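You operate a simulated robot arm through the tools that you are given. There is no shell and no other tool. Be economical: measure what you need, move in short steps, check, and stop when the job is done.

You are at the controls of a simulated robot arm. One attempt, no reset.

Task
Free the parts: push the long mould down on pin boards 59, 26 and 62.
Fine: once each, square on the board and the way round that it lies; then put it back.
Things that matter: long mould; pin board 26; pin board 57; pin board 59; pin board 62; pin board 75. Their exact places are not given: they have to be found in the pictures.

Only the result counts: the job must be done as asked and must still hold three seconds after the hand-in. Knocking over, shifting, dropping, spilling or breaking anything else fails it.

Robot
A 6-joint arm with a two-finger parallel gripper on a trunk, on a base that drives. Base frame: it is fixed to the floor where the robot stands at the start and does not move with it; the origin is under the middle of the robot, x ahead of it, y to its left, z up; the surface under the hand at the start is at about z = 0.8. Lengths are in m, angles in degrees, forces in N, time in s.
With the tool pointing down near the work surface it reaches from about 0.1 to 0.82 m from the robot's upright axis, wherever it stands. Its first joint turns from -115.0 to 115.0 degrees. Places, roughly: pin board 26 [0.3, 0.3, 0.8]; pin board 57 [0.3, 0.2, 0.8]; pin board 59 [0.3, -0.1, 0.8]; pin board 62 [0.3, 0.1, 0.8]; pin board 75 [0.3, 0, 0.8]. Payload 4.2 kg.
The tool frame sits at the grasp point between the pads (the TCP): z along the fingers, y along the line on which they close. The tips reach 0.023 m beyond it. The gripper opens to 0.094 m. The fingers are 0.038 m wide and 0.01 m thick; the gripper's body (0.054 by 0.096 m) begins 0.039 m behind the TCP.
Orientation is that of the tool frame in the base frame, as a unit quaternion [x, y, z, w]. With the fingers straight down and closing along the base's y, the tool's x points along the base's -x, its y along +y and its z along -z.

Tools
- The arm moves only by the tool servo_tool. Its argument "motion" is a list of rows, each an object of numbers (a shift or turn left out is 0, a gripper value left out holds the last): "wx", "wy", "wz": the turn, a rotation vector about the tool's x, y, z in degrees; "tx", "ty", "tz": the shift along the tool's x, y, z in cm; "claw": the closure, from 0 (fully open) to 1 (shut). In form: [{"wx": .., "wy": .., "wz": .., "tx": .., "ty": .., "tz": .., "claw": ..}, ...]. A call has 1 to 12 rows; each row shifts and turns the commanded pose from where the row before left it, along the tool's axes as they then stand. A row lasts 0.2 s, in which the tool goes at most 0.05 m and 8.6 degrees; a call with a longer step from one row to the next is refused whole, and so is a gripper value outside its range. A pose out of reach is approached as far as the arm can. The call stops where the force on the tool passes 40 N (or 10 N more than at its start, if that is more) or the arm is blocked; 0.2 s more then pass. Each finger travels about 0.108 m/s and halts on what it meets, pressing with about 36 N; the grip force reading is that of the motor and also rises with nothing between the fingers. The clock runs only during rows and for 0.2 s after the last one: add rows that do not move to give the fingers time. The reply holds the time, the measured pose of the TCP, the force on the tool along the base axes, the opening and the grip force, in the units named above and with some noise, with the torque about the TCP (base axes, N m) and any sound that the robot's microphone picked up.
- Cameras (640 x 400 px; columns grow to the right, rows downward): "scene" is now at [0.2097, 0.1993, 1.5268]; the picture's right is [-0.08, -1.00, 0.00], its down [-0.91, 0.08, -0.41] and it looks along [0.41, -0.03, -0.91] (base axes); focal length 255 px, centre (320, 200). "wrist" rides on the gripper at [0.087, 0.016, -0.074] in the tool frame; the picture's right is [-0.18, 0.98, 0.00], its down [-0.58, -0.11, -0.81] and it looks along [-0.79, -0.15, 0.59] (tool axes); focal length 243 px, centre (320, 200).
- capture(camera): a new picture of that camera. It takes no simulated time.
- raise_lower(by): slides the trunk up (or, below 0, down) by that many m; the arm and the scene camera ride with it, the base frame stays. It gives what a move gives, with no picture.
- roll_base(legs): drives the robot by 1 to 6 legs, each [ahead, turn to the left] in m and degrees, along the robot's own axes; the way and the turn of a leg run together, so that a leg with both is an arc; at most 1.5 m and 180 degrees a leg. The arm and the cameras ride along, it lands a little off, and it stops where it bumps. It gives what a move gives.
- turn_head(pan, tilt): turns the head with the scene camera to pan (to the left, within 80 degrees either way) and tilt (down, from -29 to 69), counted from straight ahead of the robot. It gives what a move gives.
- locate(camera, pixels): for up to 12 pixels [column, row] of the newest picture of that camera ("zoom" is the newest enlarged one), the place [x, y, z] in the base frame of the surface seen there, good to about 0.002 m. It takes no simulated time.
- zoom(camera, box): a new picture of the part [left, top, right, bottom] of that camera's present view, enlarged. It takes no simulated time.
- job_done(): hands the job in; it is judged then, once.

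Work in short steps. Measure before you move; look again where a grasp or a placing could have gone wrong, and mend it. You have 80 turns and 52 pictures in all, those below and enlarged ones among them. Open the gripper and draw the arm clear of the work before you hand the job in, unless the task says otherwise; then end with one line.

The tools are called as a command line: name --argument value ..., lists and objects as JSON in quotes. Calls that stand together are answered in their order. servo_tool: Moves the arm, as the interface text tells. Its arguments: {"type":"object","properties":{"motion":{"type":"array"}},"required":["motion"]} The other tools are called the same way: raise_lower (by) slides the trunk up or down; roll_base (legs) drives the base; turn_head (pan, tilt) turns the head that bears the scene camera; capture (camera) takes a picture; locate (camera, pixels) gives the place of the surface under pixels of a picture; zoom (camera, box) takes an enlarged picture of a part of a camera's view; job_done () hands the job in.

At the start:

```text
t: 0.0
tcp_pos: [0.5473, 0.2648, 1.0415]
tool_rot: [0.003, 1.0, -0.001, 0.0]
wrist_force: [-0.2, -0.6, 0.7]
moment: [0.0, 0.02, -0.02]
gripper_width: 0.0942
gripper_force: 0.0
trunk travel left (down, up): [-0.925, 0.065]
robot x, y, heading: [-0.0004, 0.0101, 0.2]
head pan, tilt: [-4.8, 66.0]
```

scene: 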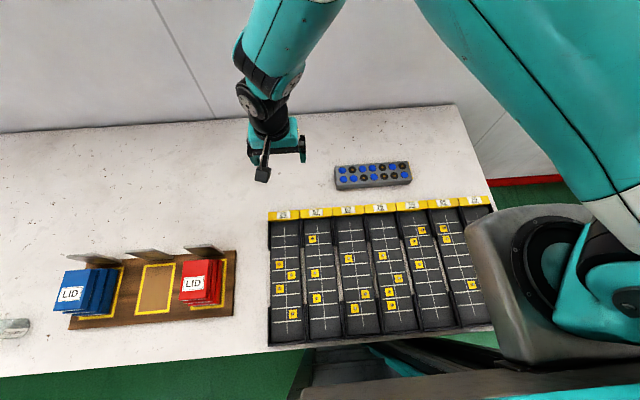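
wrist: 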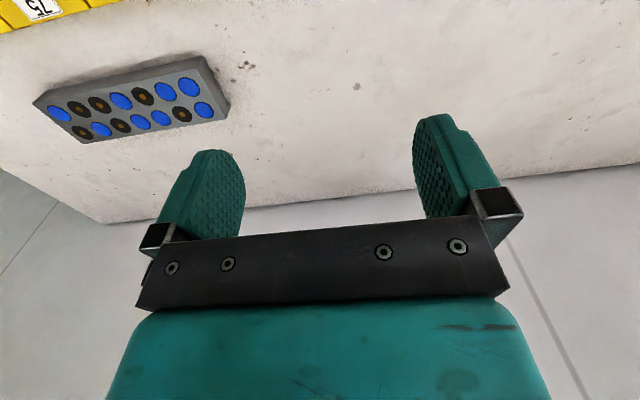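

I see a row of seven dark boards with yellow label strips and a grey block at (372,175) with blue/dark discs, likely the long mould. I zoom in on both.

zoom --camera "scene" --box '[260, 190, 500, 340]'

zoom --camera "scene" --box '[260, 145, 500, 235]'

zoom --camera "scene" --box '[0, 220, 260, 360]'

```text
2.67 times, centred on (380, 265) of scene
```

zoom: 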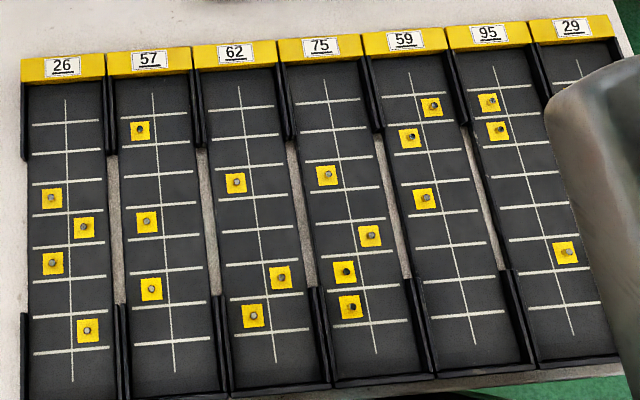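

```text
2.67 times, centred on (380, 190) of scene
```

zoom: 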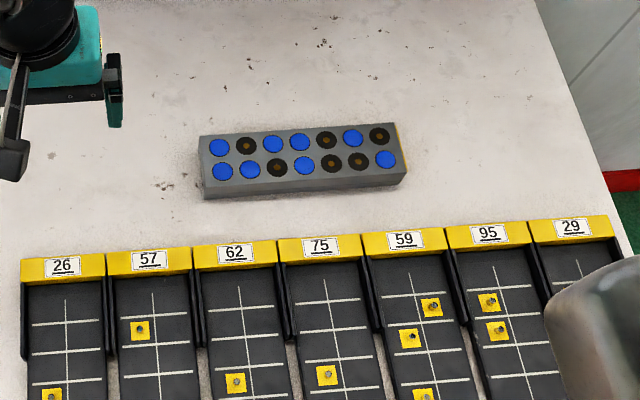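

```text
2.46 times, centred on (130, 290) of scene
```

zoom: 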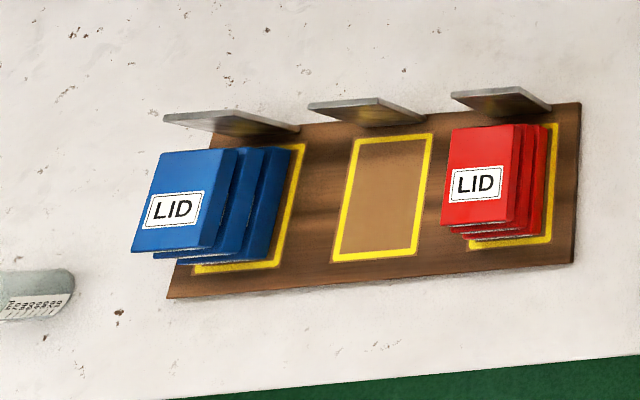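

The mould's yellow-marked end appears to be on the right. I measure the mould's corners and the boards on a fresh zoom.

zoom --camera "scene" --box '[322, 150, 422, 212]'

locate --camera "zoom" --pixels '[[85, 120], [560, 85], [575, 215], [90, 230], [320, 160], [95, 260], [580, 245], [320, 300], [320, 60]]'

```text
6.40 times, centred on (372, 181) of scene
```

zoom: 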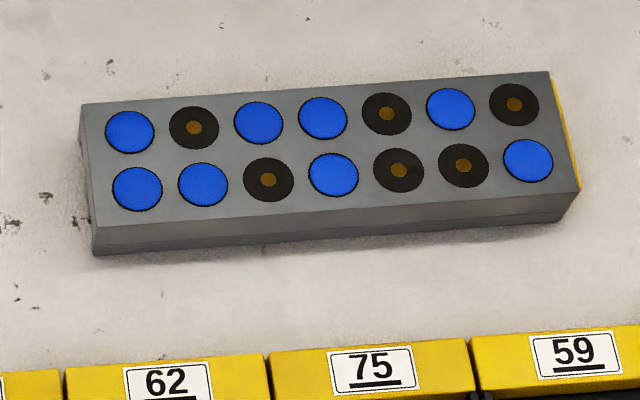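

```text
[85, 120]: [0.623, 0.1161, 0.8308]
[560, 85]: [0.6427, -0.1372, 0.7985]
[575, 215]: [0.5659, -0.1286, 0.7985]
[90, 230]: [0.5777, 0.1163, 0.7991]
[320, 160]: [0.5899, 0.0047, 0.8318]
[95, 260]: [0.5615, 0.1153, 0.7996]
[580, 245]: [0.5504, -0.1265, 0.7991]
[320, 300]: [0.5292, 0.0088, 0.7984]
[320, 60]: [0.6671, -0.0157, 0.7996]
```

Mould top is at z≈0.832, table 0.799. I locate top corners a little inside the edges, and the cavities.

locate --camera "zoom" --pixels '[[84, 108], [544, 75], [575, 189], [97, 223], [130, 132], [514, 104], [137, 189], [528, 160], [320, 92], [330, 205], [340, 235], [194, 128]]'

zoom --camera "scene" --box '[350, 195, 480, 276]'

```text
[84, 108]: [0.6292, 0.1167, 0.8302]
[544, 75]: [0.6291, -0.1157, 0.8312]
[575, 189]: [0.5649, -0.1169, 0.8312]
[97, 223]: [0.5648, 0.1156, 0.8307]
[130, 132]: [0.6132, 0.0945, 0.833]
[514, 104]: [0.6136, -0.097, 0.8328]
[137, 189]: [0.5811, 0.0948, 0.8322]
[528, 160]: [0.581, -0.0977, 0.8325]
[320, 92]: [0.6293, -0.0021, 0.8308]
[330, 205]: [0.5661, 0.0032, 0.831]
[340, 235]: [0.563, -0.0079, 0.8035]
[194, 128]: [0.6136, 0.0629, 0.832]
```

```text
4.92 times, centred on (415, 236) of scene
```

zoom: 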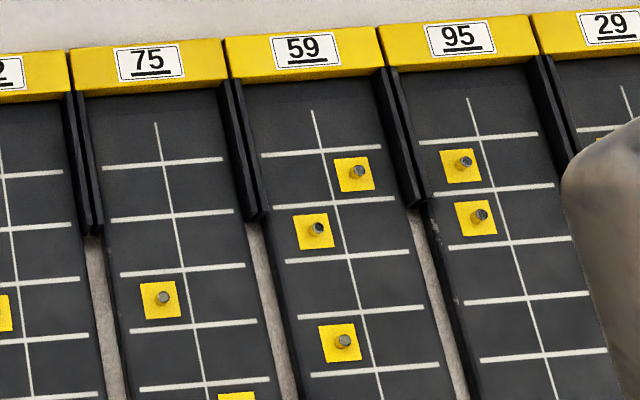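

Now measure board 59's surface, pins, labels and rails.

locate --camera "zoom" --pixels '[[323, 153], [345, 254], [375, 370], [335, 205], [358, 169], [317, 226], [343, 341], [305, 75], [240, 140], [395, 130], [270, 290], [300, 48]]'

zoom --camera "scene" --box '[264, 200, 394, 281]'

zoom --camera "scene" --box '[264, 268, 394, 349]'

```text
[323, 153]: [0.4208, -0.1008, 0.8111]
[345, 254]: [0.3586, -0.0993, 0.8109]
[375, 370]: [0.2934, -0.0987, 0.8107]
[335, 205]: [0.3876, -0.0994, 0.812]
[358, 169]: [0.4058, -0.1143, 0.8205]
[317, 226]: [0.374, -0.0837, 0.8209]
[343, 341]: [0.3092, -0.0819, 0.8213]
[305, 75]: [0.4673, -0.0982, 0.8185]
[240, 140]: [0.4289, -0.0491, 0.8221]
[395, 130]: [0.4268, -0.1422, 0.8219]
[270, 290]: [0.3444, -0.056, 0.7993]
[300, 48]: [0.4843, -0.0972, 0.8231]
```

```text
4.92 times, centred on (329, 240) of scene
```

zoom: 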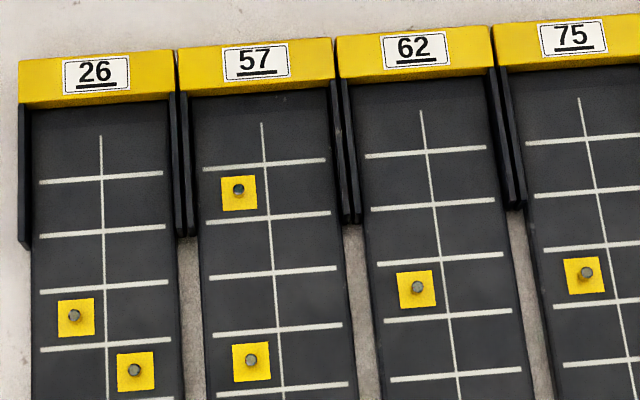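

```text
4.92 times, centred on (329, 308) of scene
```

zoom: 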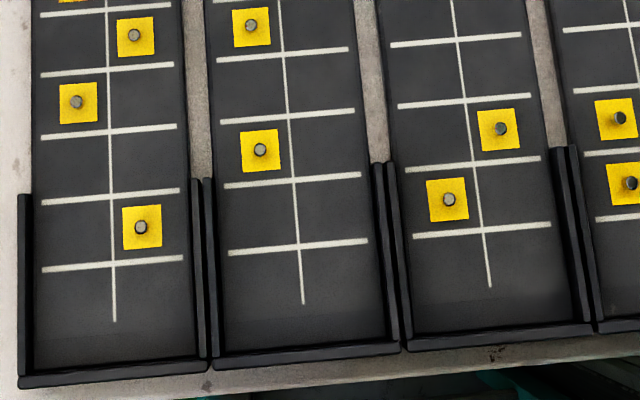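

The trays are wider than the mould, so alignment must come from pins/lines. I sample board 26 and 62 line crossings and pins.

locate --camera "zoom" --pixels '[[108, 72], [110, 131], [112, 197], [114, 263], [77, 101], [141, 227], [134, 35], [457, 40], [465, 102], [473, 163], [482, 229], [501, 128]]'

locate --camera "zoom" --pixels '[[449, 199], [60, 100], [120, 300], [105, 375], [500, 338], [42, 268], [182, 258], [414, 235], [549, 224], [390, 44], [521, 35], [175, 66]]'

zoom --camera "scene" --box '[264, 200, 394, 281]'

locate --camera "zoom" --pixels '[[102, 178], [104, 232], [105, 289], [74, 315], [134, 370], [427, 151], [434, 204], [441, 258], [449, 317], [458, 375], [417, 287], [107, 346]]'

```text
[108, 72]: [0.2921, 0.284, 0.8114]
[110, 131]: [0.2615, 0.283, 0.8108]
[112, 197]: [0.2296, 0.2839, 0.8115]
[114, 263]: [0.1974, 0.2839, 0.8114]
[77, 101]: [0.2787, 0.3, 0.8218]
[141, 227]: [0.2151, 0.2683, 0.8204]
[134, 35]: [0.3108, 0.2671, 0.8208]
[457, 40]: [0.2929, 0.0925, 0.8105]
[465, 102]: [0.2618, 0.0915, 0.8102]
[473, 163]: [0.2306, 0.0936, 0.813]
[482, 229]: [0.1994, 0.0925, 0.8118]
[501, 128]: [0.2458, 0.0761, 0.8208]
```

```text
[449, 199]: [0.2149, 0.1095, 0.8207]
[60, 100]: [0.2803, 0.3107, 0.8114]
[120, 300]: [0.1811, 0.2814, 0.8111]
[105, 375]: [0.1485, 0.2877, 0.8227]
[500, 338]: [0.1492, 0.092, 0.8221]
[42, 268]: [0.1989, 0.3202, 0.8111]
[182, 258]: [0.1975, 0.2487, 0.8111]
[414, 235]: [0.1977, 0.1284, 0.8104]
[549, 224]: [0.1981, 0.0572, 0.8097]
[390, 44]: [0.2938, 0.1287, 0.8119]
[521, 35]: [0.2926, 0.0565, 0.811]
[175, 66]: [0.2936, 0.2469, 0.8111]
```

```text
4.92 times, centred on (329, 240) of scene
```

zoom: 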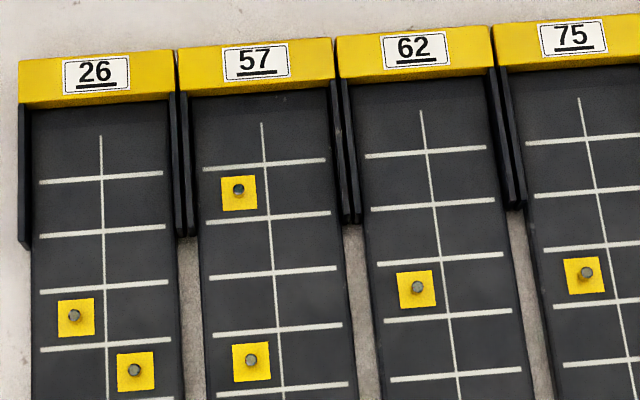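

```text
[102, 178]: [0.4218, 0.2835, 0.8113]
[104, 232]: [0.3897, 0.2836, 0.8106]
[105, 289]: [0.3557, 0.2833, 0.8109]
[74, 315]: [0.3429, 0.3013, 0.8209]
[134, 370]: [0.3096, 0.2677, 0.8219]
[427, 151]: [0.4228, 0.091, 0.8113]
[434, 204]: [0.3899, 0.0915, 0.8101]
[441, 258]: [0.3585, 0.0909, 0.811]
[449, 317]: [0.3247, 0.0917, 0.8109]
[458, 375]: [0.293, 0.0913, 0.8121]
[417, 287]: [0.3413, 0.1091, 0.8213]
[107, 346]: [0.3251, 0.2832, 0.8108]
```

Board centres: 26 ≈ (0.310, 0.284), 62 ≈ (0.310, 0.092), 59 ≈ (0.310, -0.099). The union of their pins matches the blue discs when the mould's yellow end faces the labels. Mould centre ≈ (0.597, -0.001), width 0.065. First I turn the tool by 90° for grasping across x.

servo_tool --motion '[{"wz": 8.2}, {"wz": 8.2}, {"wz": 8.2}, {"wz": 8.2}, {"wz": 8.2}, {"wz": 8.2}, {"wz": 8.2}, {"wz": 8.2}, {"wz": 8.2}, {"wz": 8.2}, {"wz": 8.0}, {}]'

```text
t: 2.6
tcp_pos: [0.5477, 0.2661, 1.043]
tool_rot: [0.711, 0.704, -0.001, 0.0]
wrist_force: [0.4, 0.6, -1.1]
moment: [0.0, 0.05, 0.0]
gripper_width: 0.0941
gripper_force: 0.1
trunk travel left (down, up): [-0.925, 0.065]
robot x, y, heading: [0.0003, 0.0107, 0.1]
head pan, tilt: [-4.8, 66.0]
```

The tool is turned; now move over the mould at z≈0.90.

servo_tool --motion '[{"tx": -3.34, "ty": 0.62, "tz": 1.79, "wz": -0.5}, {"tx": -3.34, "ty": 0.62, "tz": 1.79}, {"tx": -3.34, "ty": 0.62, "tz": 1.79}, {"tx": -3.34, "ty": 0.62, "tz": 1.79}, {"tx": -3.34, "ty": 0.62, "tz": 1.79}, {"tx": -3.34, "ty": 0.62, "tz": 1.79}, {"tx": -3.34, "ty": 0.62, "tz": 1.79}, {"tx": -3.34, "ty": 0.62, "tz": 1.79}, {}, {}]'

capture --camera "wrist"

capture --camera "scene"

```text
t: 4.8
tcp_pos: [0.5955, -0.003, 0.8995]
tool_rot: [0.706, 0.708, 0.0, -0.001]
wrist_force: [0.1, 0.2, 1.1]
moment: [-0.01, -0.01, -0.02]
gripper_width: 0.094
gripper_force: 0.0
trunk travel left (down, up): [-0.925, 0.065]
robot x, y, heading: [-0.0006, 0.0117, -0.0]
head pan, tilt: [-4.8, 66.0]
```

```text
41 pictures are left
```

wrist: 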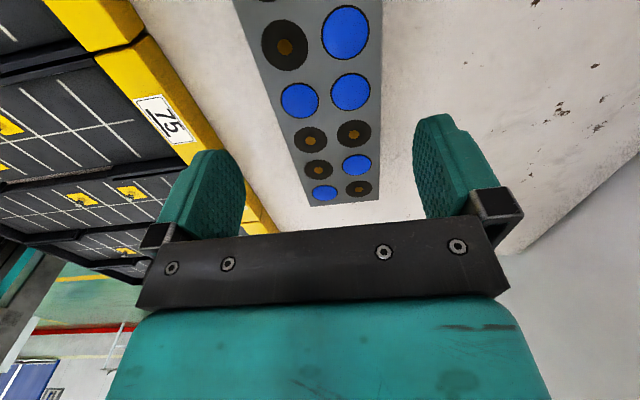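

```text
40 pictures are left
```

scene: 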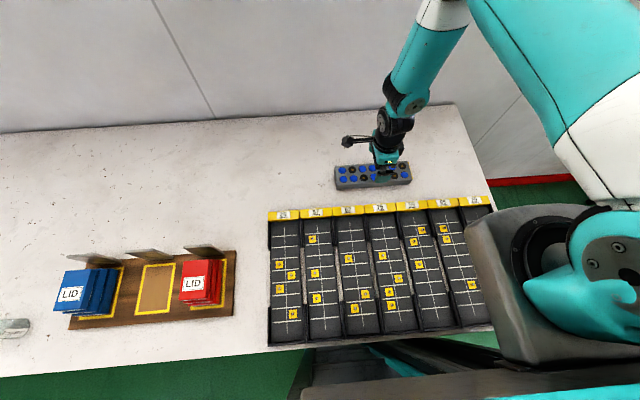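

Fingers straddle the mould. Descend so tips sit at z≈0.807, then close.

servo_tool --motion '[{"tx": 0.1, "ty": 0.1, "tz": 2.3}, {"tx": 0.05, "tz": 2.3}, {"tz": 1.2}, {"tz": 1.1}, {}, {"claw": 1}, {}, {}, {}]'

```text
t: 6.8
tcp_pos: [0.5983, -0.0001, 0.8292]
tool_rot: [0.706, 0.708, 0.0, 0.001]
wrist_force: [0.9, 0.8, 0.0]
moment: [0.3, -0.14, -0.1]
gripper_width: 0.0698
gripper_force: 36.0
trunk travel left (down, up): [-0.925, 0.065]
robot x, y, heading: [-0.0005, 0.0107, -0.0]
head pan, tilt: [-4.8, 66.0]
```

Gripped at width 0.070. Lift by 7 cm and check.

servo_tool --motion '[{"tz": -0.5}, {"tz": -1.5}, {"tz": -2.5}, {"tz": -2.5}, {}, {}]'

zoom --camera "scene" --box '[310, 130, 440, 211]'

```text
t: 8.2
tcp_pos: [0.5979, -0.0002, 0.8999]
tool_rot: [0.706, 0.708, 0.0, 0.0]
wrist_force: [0.1, 0.5, -5.5]
moment: [-0.01, -0.02, -0.02]
gripper_width: 0.0697
gripper_force: 36.2
trunk travel left (down, up): [-0.925, 0.065]
robot x, y, heading: [0.0021, 0.0097, -0.1]
head pan, tilt: [-4.8, 66.0]
```

```text
4.92 times, centred on (375, 170) of scene
```

zoom: 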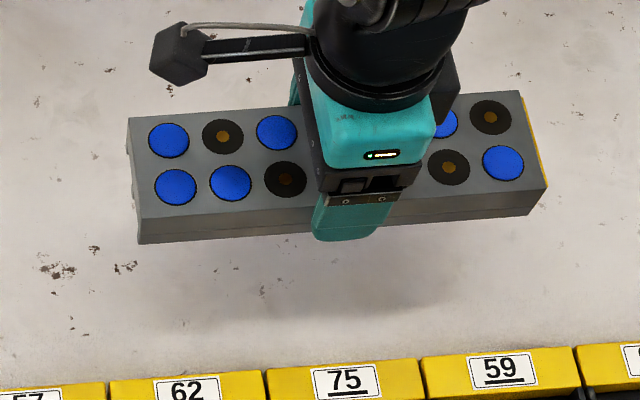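

Held level, weight ~5 N. Locate the cavities to get the mould's offset relative to the TCP.

locate --camera "zoom" --pixels '[[168, 140], [175, 187], [490, 117], [503, 162], [223, 135], [230, 182], [136, 214], [134, 120], [519, 95], [543, 180]]'

```text
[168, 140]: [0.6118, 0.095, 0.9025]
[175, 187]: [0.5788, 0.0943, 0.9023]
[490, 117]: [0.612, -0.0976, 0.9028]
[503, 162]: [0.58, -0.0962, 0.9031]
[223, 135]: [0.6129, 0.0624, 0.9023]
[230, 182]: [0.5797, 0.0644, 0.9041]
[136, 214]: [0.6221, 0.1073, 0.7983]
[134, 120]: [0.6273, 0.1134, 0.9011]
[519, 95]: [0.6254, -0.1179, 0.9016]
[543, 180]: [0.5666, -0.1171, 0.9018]
```

Offset is within noise. Rotate the mould 90° CCW (yellow end toward the labels) at height.

servo_tool --motion '[{"wz": -8.2}, {"wz": -8.2}, {"wz": -8.2}, {"wz": -8.2}, {"wz": -8.2}, {"wz": -8.2}, {"wz": -8.2}, {"wz": -8.2}, {"wz": -8.2}, {"wz": -8.2}, {"wz": -7.9}, {}]'

```text
t: 10.8
tcp_pos: [0.597, 0.0009, 0.8991]
tool_rot: [0.0, 1.0, 0.0, 0.001]
wrist_force: [-0.1, -0.4, -5.4]
moment: [0.01, -0.03, -0.01]
gripper_width: 0.07
gripper_force: 36.0
trunk travel left (down, up): [-0.925, 0.065]
robot x, y, heading: [0.0001, 0.0089, -0.1]
head pan, tilt: [-4.8, 66.0]
```

Now move over board 59 at the same height.

servo_tool --motion '[{"tx": 3.59, "ty": -1.24}, {"tx": 3.59, "ty": -1.24}, {"tx": 3.59, "ty": -1.24}, {"tx": 3.59, "ty": -1.24}, {"tx": 3.59, "ty": -1.24}, {"tx": 3.59, "ty": -1.24}, {"tx": 3.59, "ty": -1.24}, {"tx": 3.59, "ty": -1.24}, {}, {}]'

capture --camera "scene"

```text
t: 13.0
tcp_pos: [0.3094, -0.0989, 0.8982]
tool_rot: [0.001, 1.0, 0.001, 0.0]
wrist_force: [-0.5, -0.5, -5.6]
moment: [0.0, 0.0, 0.02]
gripper_width: 0.07
gripper_force: 35.2
trunk travel left (down, up): [-0.925, 0.065]
robot x, y, heading: [-0.0012, 0.0075, 0.0]
head pan, tilt: [-4.8, 66.0]
```

```text
38 pictures are left
```

scene: 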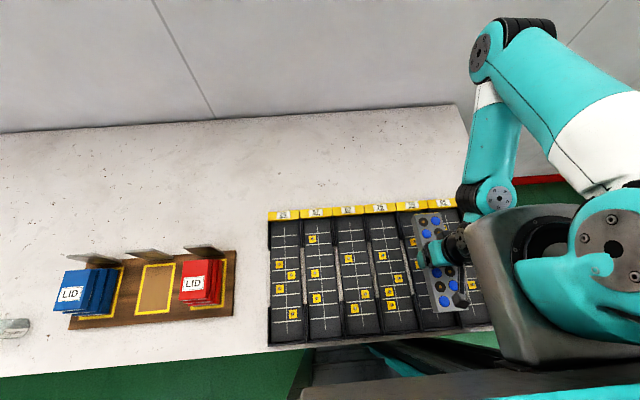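

Zoom on the mould over board 59 to measure cavity centres.

zoom --camera "scene" --box '[380, 195, 510, 330]'

```text
2.96 times, centred on (445, 262) of scene
```

zoom: 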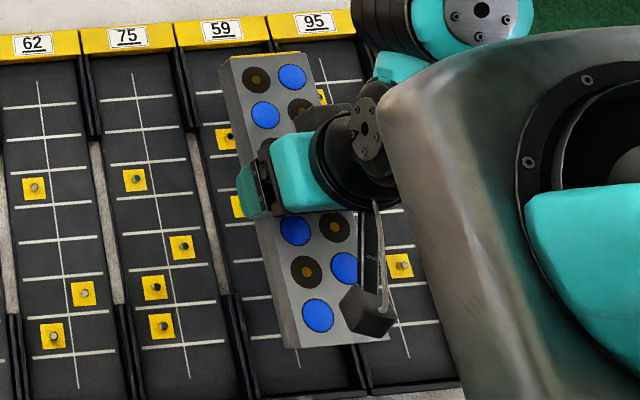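

Yellow end is towards the labels. Locate the visible cavities.

locate --camera "zoom" --pixels '[[256, 80], [292, 78], [265, 115], [295, 229], [333, 227], [306, 271], [344, 268], [318, 316], [230, 138], [232, 62], [290, 300]]'

```text
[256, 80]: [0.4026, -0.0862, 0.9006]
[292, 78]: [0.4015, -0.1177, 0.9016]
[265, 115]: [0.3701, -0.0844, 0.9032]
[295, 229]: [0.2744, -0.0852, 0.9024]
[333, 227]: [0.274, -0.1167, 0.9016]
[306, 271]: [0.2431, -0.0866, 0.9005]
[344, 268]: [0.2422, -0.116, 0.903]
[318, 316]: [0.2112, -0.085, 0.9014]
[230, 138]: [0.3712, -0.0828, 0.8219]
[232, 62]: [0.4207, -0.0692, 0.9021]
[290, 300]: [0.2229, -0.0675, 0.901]
```

Mould centre measures ≈(0.3064, -0.101), target (0.310, -0.099). Shift part of it, descend to 8 mm above the pins, and re-measure.

servo_tool --motion '[{"tx": -0.25, "ty": 0.15, "tz": 1.0}, {"tz": 1.4}, {"tz": 1.4}, {}, {}]'

zoom --camera "scene" --box '[380, 195, 510, 330]'

```text
t: 14.2
tcp_pos: [0.3119, -0.0979, 0.8619]
tool_rot: [0.0, 1.0, 0.0, 0.0]
wrist_force: [0.3, 0.1, -6.4]
moment: [0.0, 0.0, -0.01]
gripper_width: 0.07
gripper_force: 36.3
trunk travel left (down, up): [-0.925, 0.065]
robot x, y, heading: [0.0029, 0.0122, 0.1]
head pan, tilt: [-4.8, 66.0]
```

```text
2.96 times, centred on (445, 262) of scene
```

zoom: 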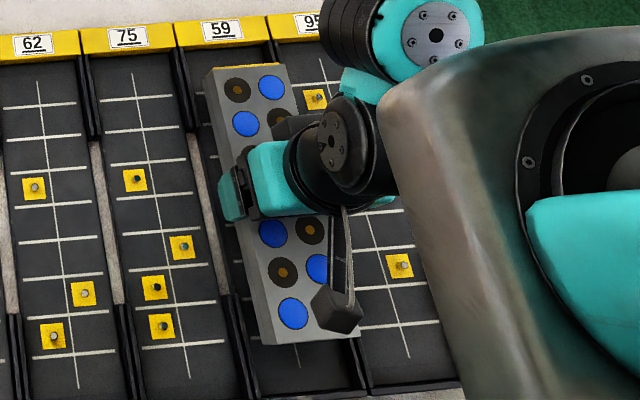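

Locate the cavities again, plus neighbour reference marks on boards 75 and 95.

locate --camera "zoom" --pixels '[[238, 90], [272, 87], [246, 124], [272, 233], [310, 229], [282, 272], [319, 269], [293, 313], [136, 179], [182, 246], [155, 286], [161, 325]]'

```text
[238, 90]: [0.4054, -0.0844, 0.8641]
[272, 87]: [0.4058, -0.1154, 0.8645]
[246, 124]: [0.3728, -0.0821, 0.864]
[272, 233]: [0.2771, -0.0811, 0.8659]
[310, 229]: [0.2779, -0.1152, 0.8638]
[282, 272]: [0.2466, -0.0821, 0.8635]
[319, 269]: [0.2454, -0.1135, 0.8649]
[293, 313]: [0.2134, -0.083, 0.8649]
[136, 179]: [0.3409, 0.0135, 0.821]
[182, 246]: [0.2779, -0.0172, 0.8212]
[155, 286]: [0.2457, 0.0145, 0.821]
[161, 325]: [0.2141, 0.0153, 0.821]
```

Alignment within 0.5 mm of (0.3097, -0.0988). Push straight down slowly until resisted.

servo_tool --motion '[{"tz": 0.7}, {"tz": 0.4}, {"tz": 0.3}, {"tz": 0.3}, {"tz": 0.2}, {"tz": 0.2}, {}]'

```text
t: 15.8
tcp_pos: [0.3115, -0.0982, 0.8424]
tool_rot: [0.0, 1.0, 0.0, 0.0]
wrist_force: [7.6, -0.9, 27.9]
moment: [0.04, 0.34, -0.07]
gripper_width: 0.0701
gripper_force: 35.2
trunk travel left (down, up): [-0.925, 0.065]
robot x, y, heading: [0.0014, 0.0109, 0.2]
head pan, tilt: [-4.8, 66.0]
```

It reached bottom ≈0.812 with ~28 N; I look at the mould's state.

zoom --camera "scene" --box '[380, 195, 510, 330]'

locate --camera "zoom" --pixels '[[228, 97], [262, 94], [236, 131], [263, 237], [273, 276], [283, 317], [255, 160], [220, 75]]'

```text
2.96 times, centred on (445, 262) of scene
```

zoom: 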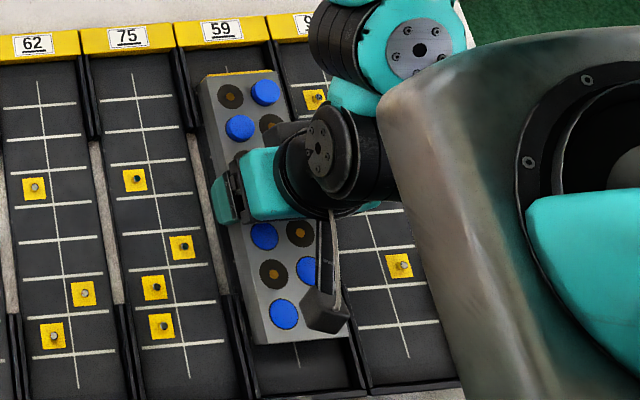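

```text
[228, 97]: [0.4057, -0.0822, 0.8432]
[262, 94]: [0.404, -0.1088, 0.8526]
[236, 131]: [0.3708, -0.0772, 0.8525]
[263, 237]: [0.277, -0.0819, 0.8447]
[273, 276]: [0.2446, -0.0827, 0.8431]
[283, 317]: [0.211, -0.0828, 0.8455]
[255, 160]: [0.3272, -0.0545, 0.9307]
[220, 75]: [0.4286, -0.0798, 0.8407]
```

R1 and L2 discs have popped up ~9 mm, top face at 0.843 (seated on the 0.811 board). Press 1 mm more to be sure, then lift straight off.

servo_tool --motion '[{"tz": 0.1}, {}]'

```text
t: 16.4
tcp_pos: [0.3131, -0.0995, 0.8394]
tool_rot: [0.001, 1.0, 0.0, 0.001]
wrist_force: [6.8, 1.7, 31.4]
moment: [0.06, -0.05, -0.15]
gripper_width: 0.0697
gripper_force: 35.7
trunk travel left (down, up): [-0.925, 0.065]
robot x, y, heading: [-0.0006, 0.0107, -0.0]
head pan, tilt: [-4.8, 66.0]
```

Force ~31 N, seated. Lift off.

servo_tool --motion '[{"tz": -0.5}, {"tz": -0.8}, {"tz": -1.5}, {"tz": -1.5}, {"tz": -1.7}, {}, {}]'

zoom --camera "scene" --box '[380, 195, 510, 330]'

capture --camera "wrist"

```text
t: 18.0
tcp_pos: [0.3133, -0.0973, 0.8995]
tool_rot: [0.001, 1.0, 0.001, 0.0]
wrist_force: [1.5, 0.5, -6.0]
moment: [-0.01, -0.01, 0.03]
gripper_width: 0.0698
gripper_force: 36.2
trunk travel left (down, up): [-0.925, 0.065]
robot x, y, heading: [0.0024, 0.0121, -0.2]
head pan, tilt: [-4.8, 66.0]
```

```text
2.96 times, centred on (445, 262) of scene
```

zoom: 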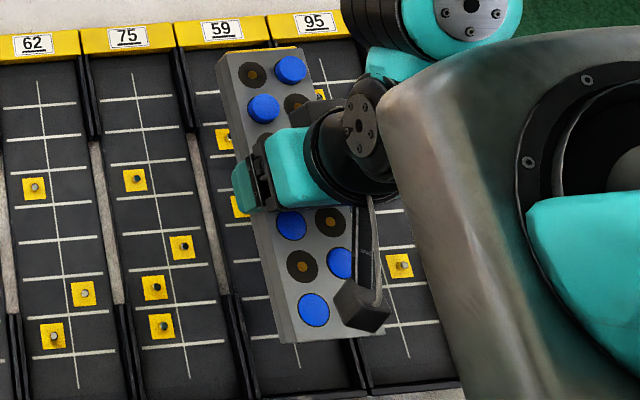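

```text
33 pictures are left
```

wrist: 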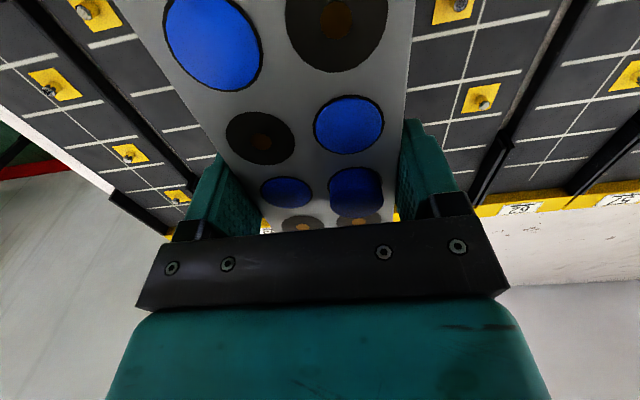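

All three discs (R1, L2, L4) stay raised. Next board 26: move +38.3 cm in y at this height.

servo_tool --motion '[{"ty": 3.83}, {"ty": 3.83}, {"ty": 3.83}, {"ty": 3.83}, {"ty": 3.83}, {"ty": 3.83}, {"ty": 3.83}, {"ty": 3.83}, {"ty": 3.83}, {"ty": 3.83}, {}, {}]'

servo_tool --motion '[{"tz": 1.3}, {"tz": 1.3}, {"tz": 1.2}, {}, {}]'

zoom --camera "scene" --box '[230, 200, 390, 350]'

```text
t: 20.6
tcp_pos: [0.3132, 0.2846, 0.9001]
tool_rot: [0.0, 1.0, 0.0, 0.0]
wrist_force: [0.4, 0.8, -5.3]
moment: [-0.01, 0.03, -0.01]
gripper_width: 0.0698
gripper_force: 35.8
trunk travel left (down, up): [-0.925, 0.065]
robot x, y, heading: [-0.0008, 0.0107, -0.2]
head pan, tilt: [-4.8, 66.0]
```

```text
t: 21.8
tcp_pos: [0.3135, 0.2865, 0.8624]
tool_rot: [0.0, 1.0, 0.0, 0.0]
wrist_force: [-0.4, -0.4, -5.0]
moment: [-0.01, 0.01, -0.01]
gripper_width: 0.07
gripper_force: 35.9
trunk travel left (down, up): [-0.925, 0.065]
robot x, y, heading: [-0.0023, 0.0109, 0.2]
head pan, tilt: [-4.8, 66.0]
```

```text
2.67 times, centred on (310, 275) of scene
```

zoom: 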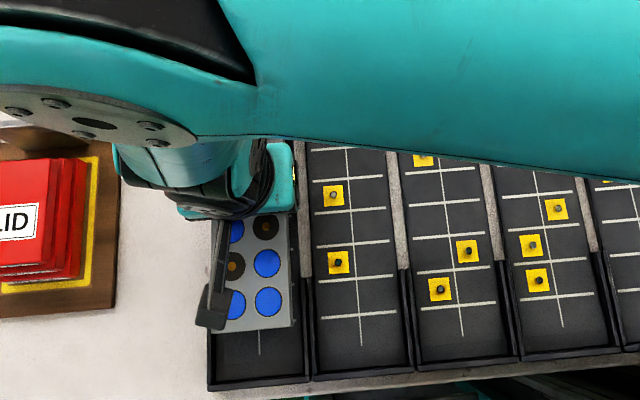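

Only the near half of the mould is visible; locate cavities L5–R7 there.

locate --camera "zoom" --pixels '[[265, 226], [235, 265], [267, 263], [236, 304], [268, 302], [264, 226], [234, 264], [266, 264], [235, 303], [268, 301], [294, 325]]'

zoom --camera "scene" --box '[270, 265, 320, 296]'

capture --camera "wrist"

```text
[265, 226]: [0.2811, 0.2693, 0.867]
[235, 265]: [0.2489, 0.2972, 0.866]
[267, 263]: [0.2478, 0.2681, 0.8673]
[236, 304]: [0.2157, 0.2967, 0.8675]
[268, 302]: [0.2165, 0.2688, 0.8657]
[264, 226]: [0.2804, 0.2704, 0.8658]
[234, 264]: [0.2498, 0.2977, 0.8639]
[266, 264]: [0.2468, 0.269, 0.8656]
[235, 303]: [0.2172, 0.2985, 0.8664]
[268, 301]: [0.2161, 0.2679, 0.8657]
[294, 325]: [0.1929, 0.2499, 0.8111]
```

```text
12.80 times, centred on (295, 280) of scene
```

zoom: 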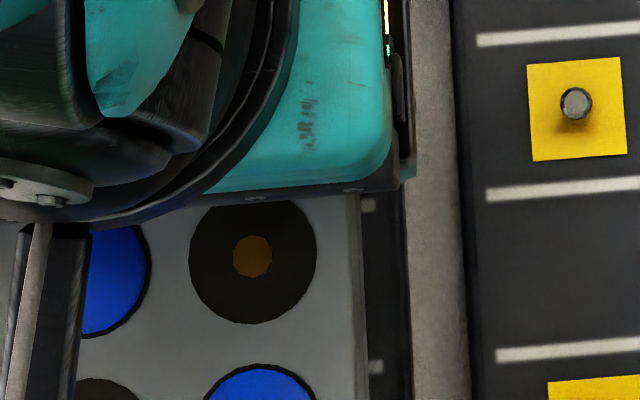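

```text
30 pictures are left
```

wrist: 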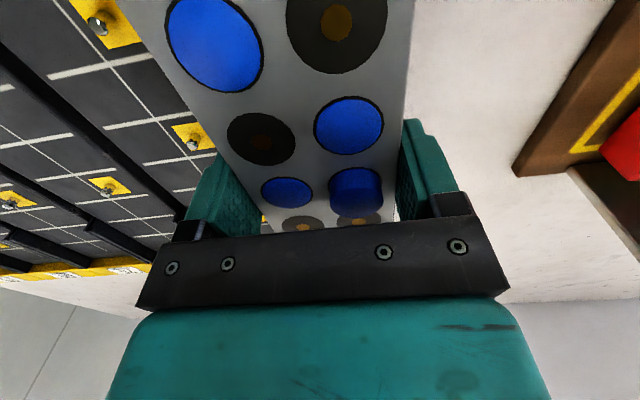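

Mould centre ≈(0.3123, 0.2848) vs target (0.3105, 0.284). Correct −1.7 mm x, −0.8 mm y, and verify.

servo_tool --motion '[{"tx": 0.17, "ty": -0.08}, {"tz": 0.2}, {}, {}]'

zoom --camera "scene" --box '[270, 275, 350, 325]'

```text
t: 22.8
tcp_pos: [0.3122, 0.286, 0.8599]
tool_rot: [0.0, 1.0, 0.0, 0.0]
wrist_force: [0.2, 0.3, -5.5]
moment: [0.04, -0.02, -0.01]
gripper_width: 0.0702
gripper_force: 35.8
trunk travel left (down, up): [-0.925, 0.065]
robot x, y, heading: [-0.0045, 0.0068, -0.2]
head pan, tilt: [-4.8, 66.0]
```

```text
8.00 times, centred on (310, 300) of scene
```

zoom: 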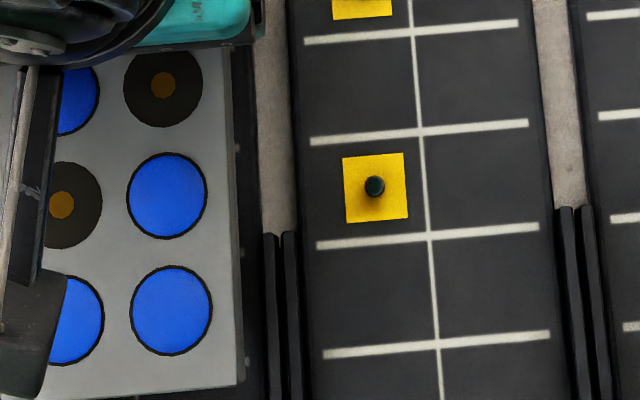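

locate --camera "zoom" --pixels '[[163, 85], [167, 195], [171, 310], [61, 205], [162, 86], [168, 196], [172, 309], [425, 132], [432, 236], [438, 344], [374, 187]]'

```text
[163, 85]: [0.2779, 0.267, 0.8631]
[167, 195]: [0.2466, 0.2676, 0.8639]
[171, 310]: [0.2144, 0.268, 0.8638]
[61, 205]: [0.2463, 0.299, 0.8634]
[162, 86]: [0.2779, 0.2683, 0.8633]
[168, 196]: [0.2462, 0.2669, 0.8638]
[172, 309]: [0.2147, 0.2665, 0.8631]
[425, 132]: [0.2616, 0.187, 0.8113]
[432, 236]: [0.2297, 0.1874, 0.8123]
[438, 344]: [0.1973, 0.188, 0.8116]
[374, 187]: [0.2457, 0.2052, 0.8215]
```

Centre now ≈(0.3103, 0.2833), matching pins at (0.3104, 0.2840). Nudge +0.5 mm y and push down.

servo_tool --motion '[{"tz": 0.5, "ty": 0.05}, {"tz": 0.4}, {"tz": 0.3}, {"tz": 0.3}, {"tz": 0.2}, {"tz": 0.2}, {"tz": 0.1}, {}]'

zoom --camera "scene" --box '[250, 265, 346, 325]'

```text
t: 24.6
tcp_pos: [0.3095, 0.2847, 0.8405]
tool_rot: [0.0, 1.0, 0.0, 0.001]
wrist_force: [-1.6, -1.9, 10.9]
moment: [-0.53, -0.34, -0.1]
gripper_width: 0.0698
gripper_force: 36.0
trunk travel left (down, up): [-0.925, 0.065]
robot x, y, heading: [-0.0022, 0.0137, -0.1]
head pan, tilt: [-4.8, 66.0]
```

```text
6.67 times, centred on (298, 295) of scene
```

zoom: 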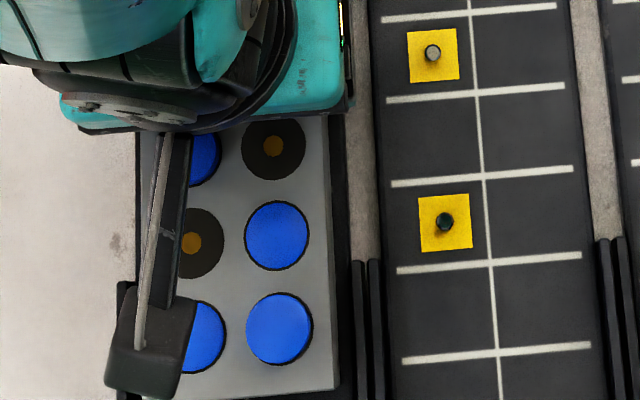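

Force only 11 N so far; check heights of the mould top and discs.

locate --camera "zoom" --pixels '[[280, 326], [276, 235], [275, 148], [207, 160], [235, 260], [235, 370], [322, 200]]'

servo_tool --motion '[{"tz": 0.15}, {}]'

```text
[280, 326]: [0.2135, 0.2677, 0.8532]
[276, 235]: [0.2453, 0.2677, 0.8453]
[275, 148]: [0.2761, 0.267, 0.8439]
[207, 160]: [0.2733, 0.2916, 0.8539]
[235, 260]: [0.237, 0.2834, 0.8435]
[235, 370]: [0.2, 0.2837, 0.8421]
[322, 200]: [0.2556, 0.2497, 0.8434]
```

```text
t: 25.2
tcp_pos: [0.3107, 0.2852, 0.8381]
tool_rot: [0.0, 1.0, -0.001, 0.0]
wrist_force: [-1.1, -6.0, 31.0]
moment: [-0.7, -0.01, 0.03]
gripper_width: 0.07
gripper_force: 36.2
trunk travel left (down, up): [-0.925, 0.065]
robot x, y, heading: [0.0006, 0.0086, 0.1]
head pan, tilt: [-4.8, 66.0]
```

R7 and L5 are up 10 mm and it now seats at 31 N. Lift off and move to board 62 (−19.2 cm in y).

servo_tool --motion '[{"tz": -0.6}, {"tz": -0.9}, {"tz": -1.5}, {"tz": -1.5}, {"tz": -1.7}, {}, {}]'

capture --camera "wrist"

servo_tool --motion '[{"ty": -3.2}, {"ty": -3.2}, {"ty": -3.2}, {"ty": -3.2}, {"ty": -3.2}, {"ty": -3.2}, {}, {}, {"tz": 1.3}, {"tz": 1.4}, {"tz": 1.4}, {}]'

zoom --camera "scene" --box '[290, 195, 440, 345]'

```text
t: 26.8
tcp_pos: [0.3108, 0.2849, 0.9006]
tool_rot: [0.0, 1.0, 0.0, 0.0]
wrist_force: [0.1, 0.4, -4.8]
moment: [-0.03, 0.05, 0.03]
gripper_width: 0.0695
gripper_force: 36.5
trunk travel left (down, up): [-0.925, 0.065]
robot x, y, heading: [0.0019, 0.0094, 0.0]
head pan, tilt: [-4.8, 66.0]
```

```text
27 pictures are left
```

wrist: 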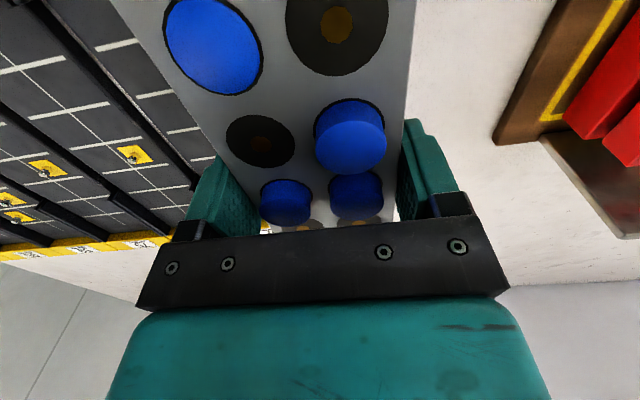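

```text
t: 29.4
tcp_pos: [0.3108, 0.0933, 0.8579]
tool_rot: [0.001, 1.0, 0.0, 0.0]
wrist_force: [-0.6, -0.2, -5.2]
moment: [-0.02, 0.0, 0.01]
gripper_width: 0.0699
gripper_force: 36.2
trunk travel left (down, up): [-0.925, 0.065]
robot x, y, heading: [-0.0017, 0.0094, -0.1]
head pan, tilt: [-4.8, 66.0]
```

```text
2.67 times, centred on (365, 270) of scene
```

zoom: 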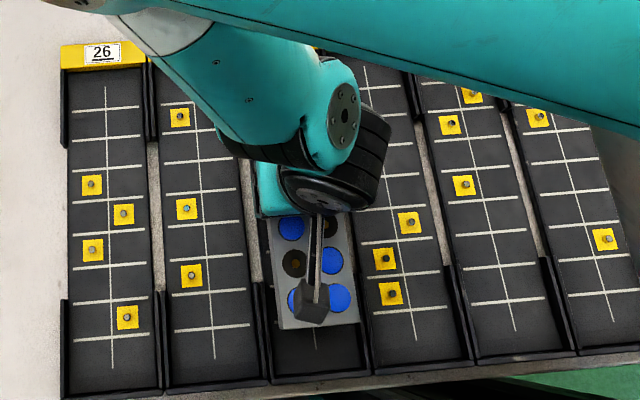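

L3 (empty), R4, L5 as expected. Zoom tighter on the visible cavities over board 62.

zoom --camera "scene" --box '[350, 270, 446, 330]'

```text
6.67 times, centred on (398, 300) of scene
```

zoom: 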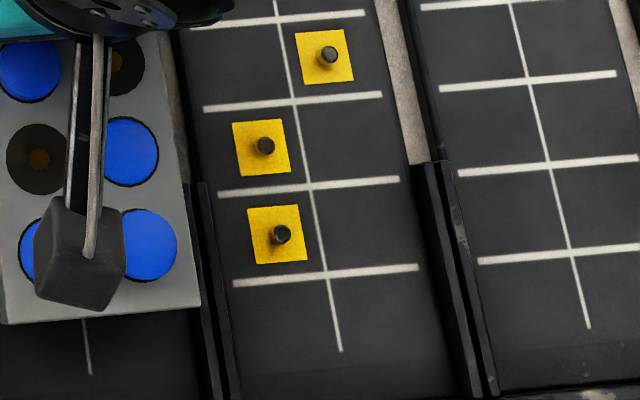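

locate --camera "zoom" --pixels '[[40, 159], [39, 159], [40, 160], [126, 152], [125, 152], [116, 62], [117, 62], [195, 303], [4, 320], [295, 102], [309, 186], [324, 274]]'

```text
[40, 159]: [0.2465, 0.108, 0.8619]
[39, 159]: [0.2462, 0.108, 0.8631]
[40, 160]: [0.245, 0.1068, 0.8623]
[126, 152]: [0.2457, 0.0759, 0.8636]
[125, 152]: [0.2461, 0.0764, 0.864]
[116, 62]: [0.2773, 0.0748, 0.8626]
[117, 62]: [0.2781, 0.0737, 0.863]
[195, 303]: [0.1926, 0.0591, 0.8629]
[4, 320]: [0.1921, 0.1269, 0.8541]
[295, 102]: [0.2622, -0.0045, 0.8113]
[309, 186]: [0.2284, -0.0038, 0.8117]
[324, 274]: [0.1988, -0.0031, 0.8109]
```

Centre ≈(0.310, 0.0915) vs target (0.310, 0.0924). Nudge +0.7 mm y and push.

servo_tool --motion '[{"tz": 0.4, "ty": 0.07}, {"tz": 0.4}, {"tz": 0.3}, {"tz": 0.3}, {"tz": 0.2}, {"tz": 0.2}, {"tz": 0.1}, {"tz": 0.1}, {}]'

zoom --camera "scene" --box '[340, 265, 436, 325]'

```text
t: 31.4
tcp_pos: [0.3109, 0.0933, 0.839]
tool_rot: [0.0, 1.0, 0.0, 0.0]
wrist_force: [1.8, -0.6, 0.3]
moment: [0.13, -0.64, -0.11]
gripper_width: 0.0702
gripper_force: 36.1
trunk travel left (down, up): [-0.925, 0.065]
robot x, y, heading: [-0.0041, 0.0081, -0.3]
head pan, tilt: [-4.8, 66.0]
```

```text
6.67 times, centred on (388, 295) of scene
```

zoom: 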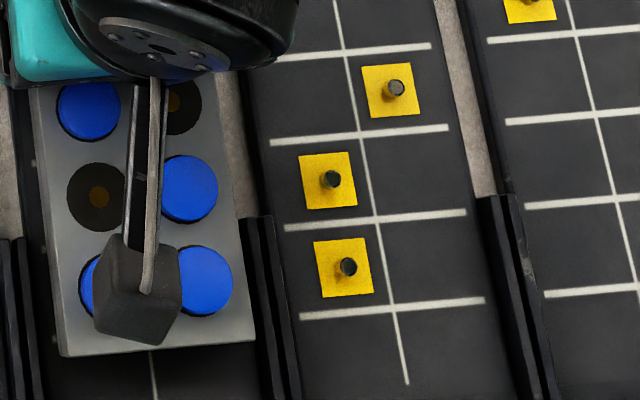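

Contact just beginning to carry the weight; press further.

servo_tool --motion '[{"tz": 0.1}, {"tz": 0.1}, {}]'

locate --camera "zoom" --pixels '[[195, 190], [205, 275], [97, 195], [85, 282], [70, 340], [230, 200]]'

```text
t: 32.2
tcp_pos: [0.3099, 0.0939, 0.8379]
tool_rot: [0.001, 1.0, 0.0, 0.0]
wrist_force: [2.9, 1.0, 30.4]
moment: [-0.05, 0.08, -0.14]
gripper_width: 0.0695
gripper_force: 36.2
trunk travel left (down, up): [-0.925, 0.065]
robot x, y, heading: [-0.0018, 0.01, 0.2]
head pan, tilt: [-4.8, 66.0]
```

```text
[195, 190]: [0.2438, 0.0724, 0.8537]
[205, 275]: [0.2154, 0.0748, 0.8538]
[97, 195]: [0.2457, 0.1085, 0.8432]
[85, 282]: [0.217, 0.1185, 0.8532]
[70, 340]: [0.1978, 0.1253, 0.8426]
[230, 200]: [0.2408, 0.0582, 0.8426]
```

R6 and L7 are up too; pressed at 30 N. Lift off and return toward the original spot.

servo_tool --motion '[{"tz": -0.6}, {"tz": -0.9}, {"tz": -1.5}, {"tz": -1.5}, {"tz": -1.7}, {}]'

servo_tool --motion '[{"tx": -3.58, "ty": -1.17}, {"tx": -3.58, "ty": -1.17}, {"tx": -3.58, "ty": -1.17}, {"tx": -3.58, "ty": -1.17}, {"tx": -3.58, "ty": -1.17}, {"tx": -3.58, "ty": -1.17}, {"tx": -3.58, "ty": -1.17}, {"tx": -3.58, "ty": -1.18}, {}, {}]'

capture --camera "scene"

servo_tool --motion '[{"wz": 8.2}, {"wz": 8.2}, {"wz": 8.2}, {"wz": 8.2}, {"wz": 8.2}, {"wz": 8.2}, {"wz": 8.2}, {"wz": 8.2}, {"wz": 8.2}, {"wz": 8.2}, {"wz": 7.9}, {}]'

zoom --camera "scene" --box '[310, 130, 440, 211]'

```text
t: 33.6
tcp_pos: [0.3111, 0.0921, 0.8994]
tool_rot: [0.0, 1.0, 0.0, 0.0]
wrist_force: [0.0, 0.4, -6.0]
moment: [-0.01, 0.0, -0.02]
gripper_width: 0.0699
gripper_force: 35.9
trunk travel left (down, up): [-0.925, 0.065]
robot x, y, heading: [-0.0002, 0.0116, -0.1]
head pan, tilt: [-4.8, 66.0]
```

```text
t: 35.8
tcp_pos: [0.6006, -0.0007, 0.8983]
tool_rot: [0.001, 1.0, 0.0, 0.0]
wrist_force: [0.1, -0.3, -5.3]
moment: [0.01, -0.03, 0.0]
gripper_width: 0.0699
gripper_force: 35.9
trunk travel left (down, up): [-0.925, 0.065]
robot x, y, heading: [-0.0031, 0.0078, 0.1]
head pan, tilt: [-4.8, 66.0]
```

```text
23 pictures are left
```

scene: 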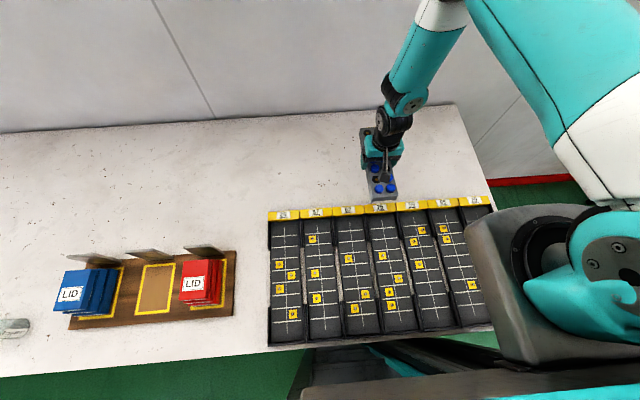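

```text
t: 38.4
tcp_pos: [0.5978, -0.0, 0.8999]
tool_rot: [0.707, 0.707, 0.0, 0.001]
wrist_force: [0.3, -0.7, -5.4]
moment: [-0.01, -0.05, 0.02]
gripper_width: 0.0701
gripper_force: 35.8
trunk travel left (down, up): [-0.925, 0.065]
robot x, y, heading: [0.0009, 0.0093, -0.1]
head pan, tilt: [-4.8, 66.0]
```

```text
4.92 times, centred on (375, 170) of scene
```

zoom: 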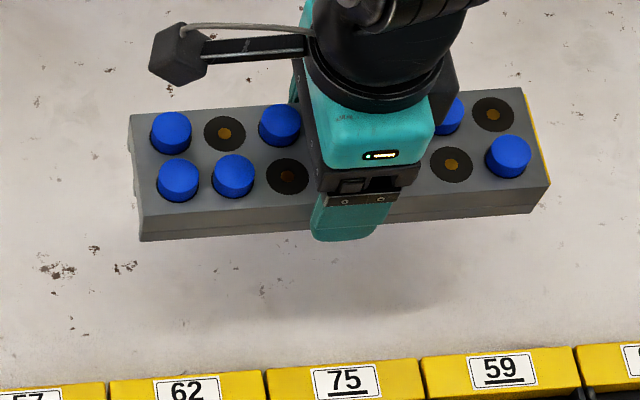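

All blue discs are raised; mould is ~1 mm off its original spot. Nudge and lower gently to the table.

servo_tool --motion '[{"tz": 2.0, "tx": 0.1}, {"tz": 2.0}, {"tz": 1.5}, {"tz": 0.8}, {"tz": 0.4}, {"tz": 0.2}, {}, {}]'

```text
t: 40.2
tcp_pos: [0.5982, 0.002, 0.8301]
tool_rot: [0.707, 0.708, 0.0, 0.001]
wrist_force: [0.3, -0.6, -6.2]
moment: [0.0, 0.01, 0.02]
gripper_width: 0.0698
gripper_force: 35.9
trunk travel left (down, up): [-0.925, 0.065]
robot x, y, heading: [0.0008, 0.0086, 0.2]
head pan, tilt: [-4.8, 66.0]
```

Not touching yet (force −6 N). Lower in small steps.

servo_tool --motion '[{"tz": 0.1}, {"tz": 0.1}, {}]'

```text
t: 41.0
tcp_pos: [0.597, 0.001, 0.829]
tool_rot: [0.706, 0.708, 0.0, 0.001]
wrist_force: [-0.8, -0.4, -5.7]
moment: [0.03, -0.01, 0.01]
gripper_width: 0.0699
gripper_force: 36.0
trunk travel left (down, up): [-0.925, 0.065]
robot x, y, heading: [-0.0013, 0.0115, -0.2]
head pan, tilt: [-4.8, 66.0]
```

servo_tool --motion '[{"tz": 0.1}, {"tz": 0.1}, {}]'

```text
t: 41.8
tcp_pos: [0.5977, 0.0006, 0.8264]
tool_rot: [0.707, 0.708, 0.0, 0.0]
wrist_force: [-0.2, -0.5, -4.4]
moment: [0.09, 0.02, 0.0]
gripper_width: 0.0701
gripper_force: 35.9
trunk travel left (down, up): [-0.925, 0.065]
robot x, y, heading: [0.002, 0.0114, 0.1]
head pan, tilt: [-4.8, 66.0]
```

Touch is starting; one more small step.

servo_tool --motion '[{"tz": 0.08}, {}]'

```text
t: 42.4
tcp_pos: [0.5967, 0.0011, 0.8259]
tool_rot: [0.706, 0.708, 0.0, 0.001]
wrist_force: [-0.4, 2.1, 14.0]
moment: [-0.62, 0.6, -0.18]
gripper_width: 0.0703
gripper_force: 36.4
trunk travel left (down, up): [-0.925, 0.065]
robot x, y, heading: [0.0006, 0.0078, -0.1]
head pan, tilt: [-4.8, 66.0]
```

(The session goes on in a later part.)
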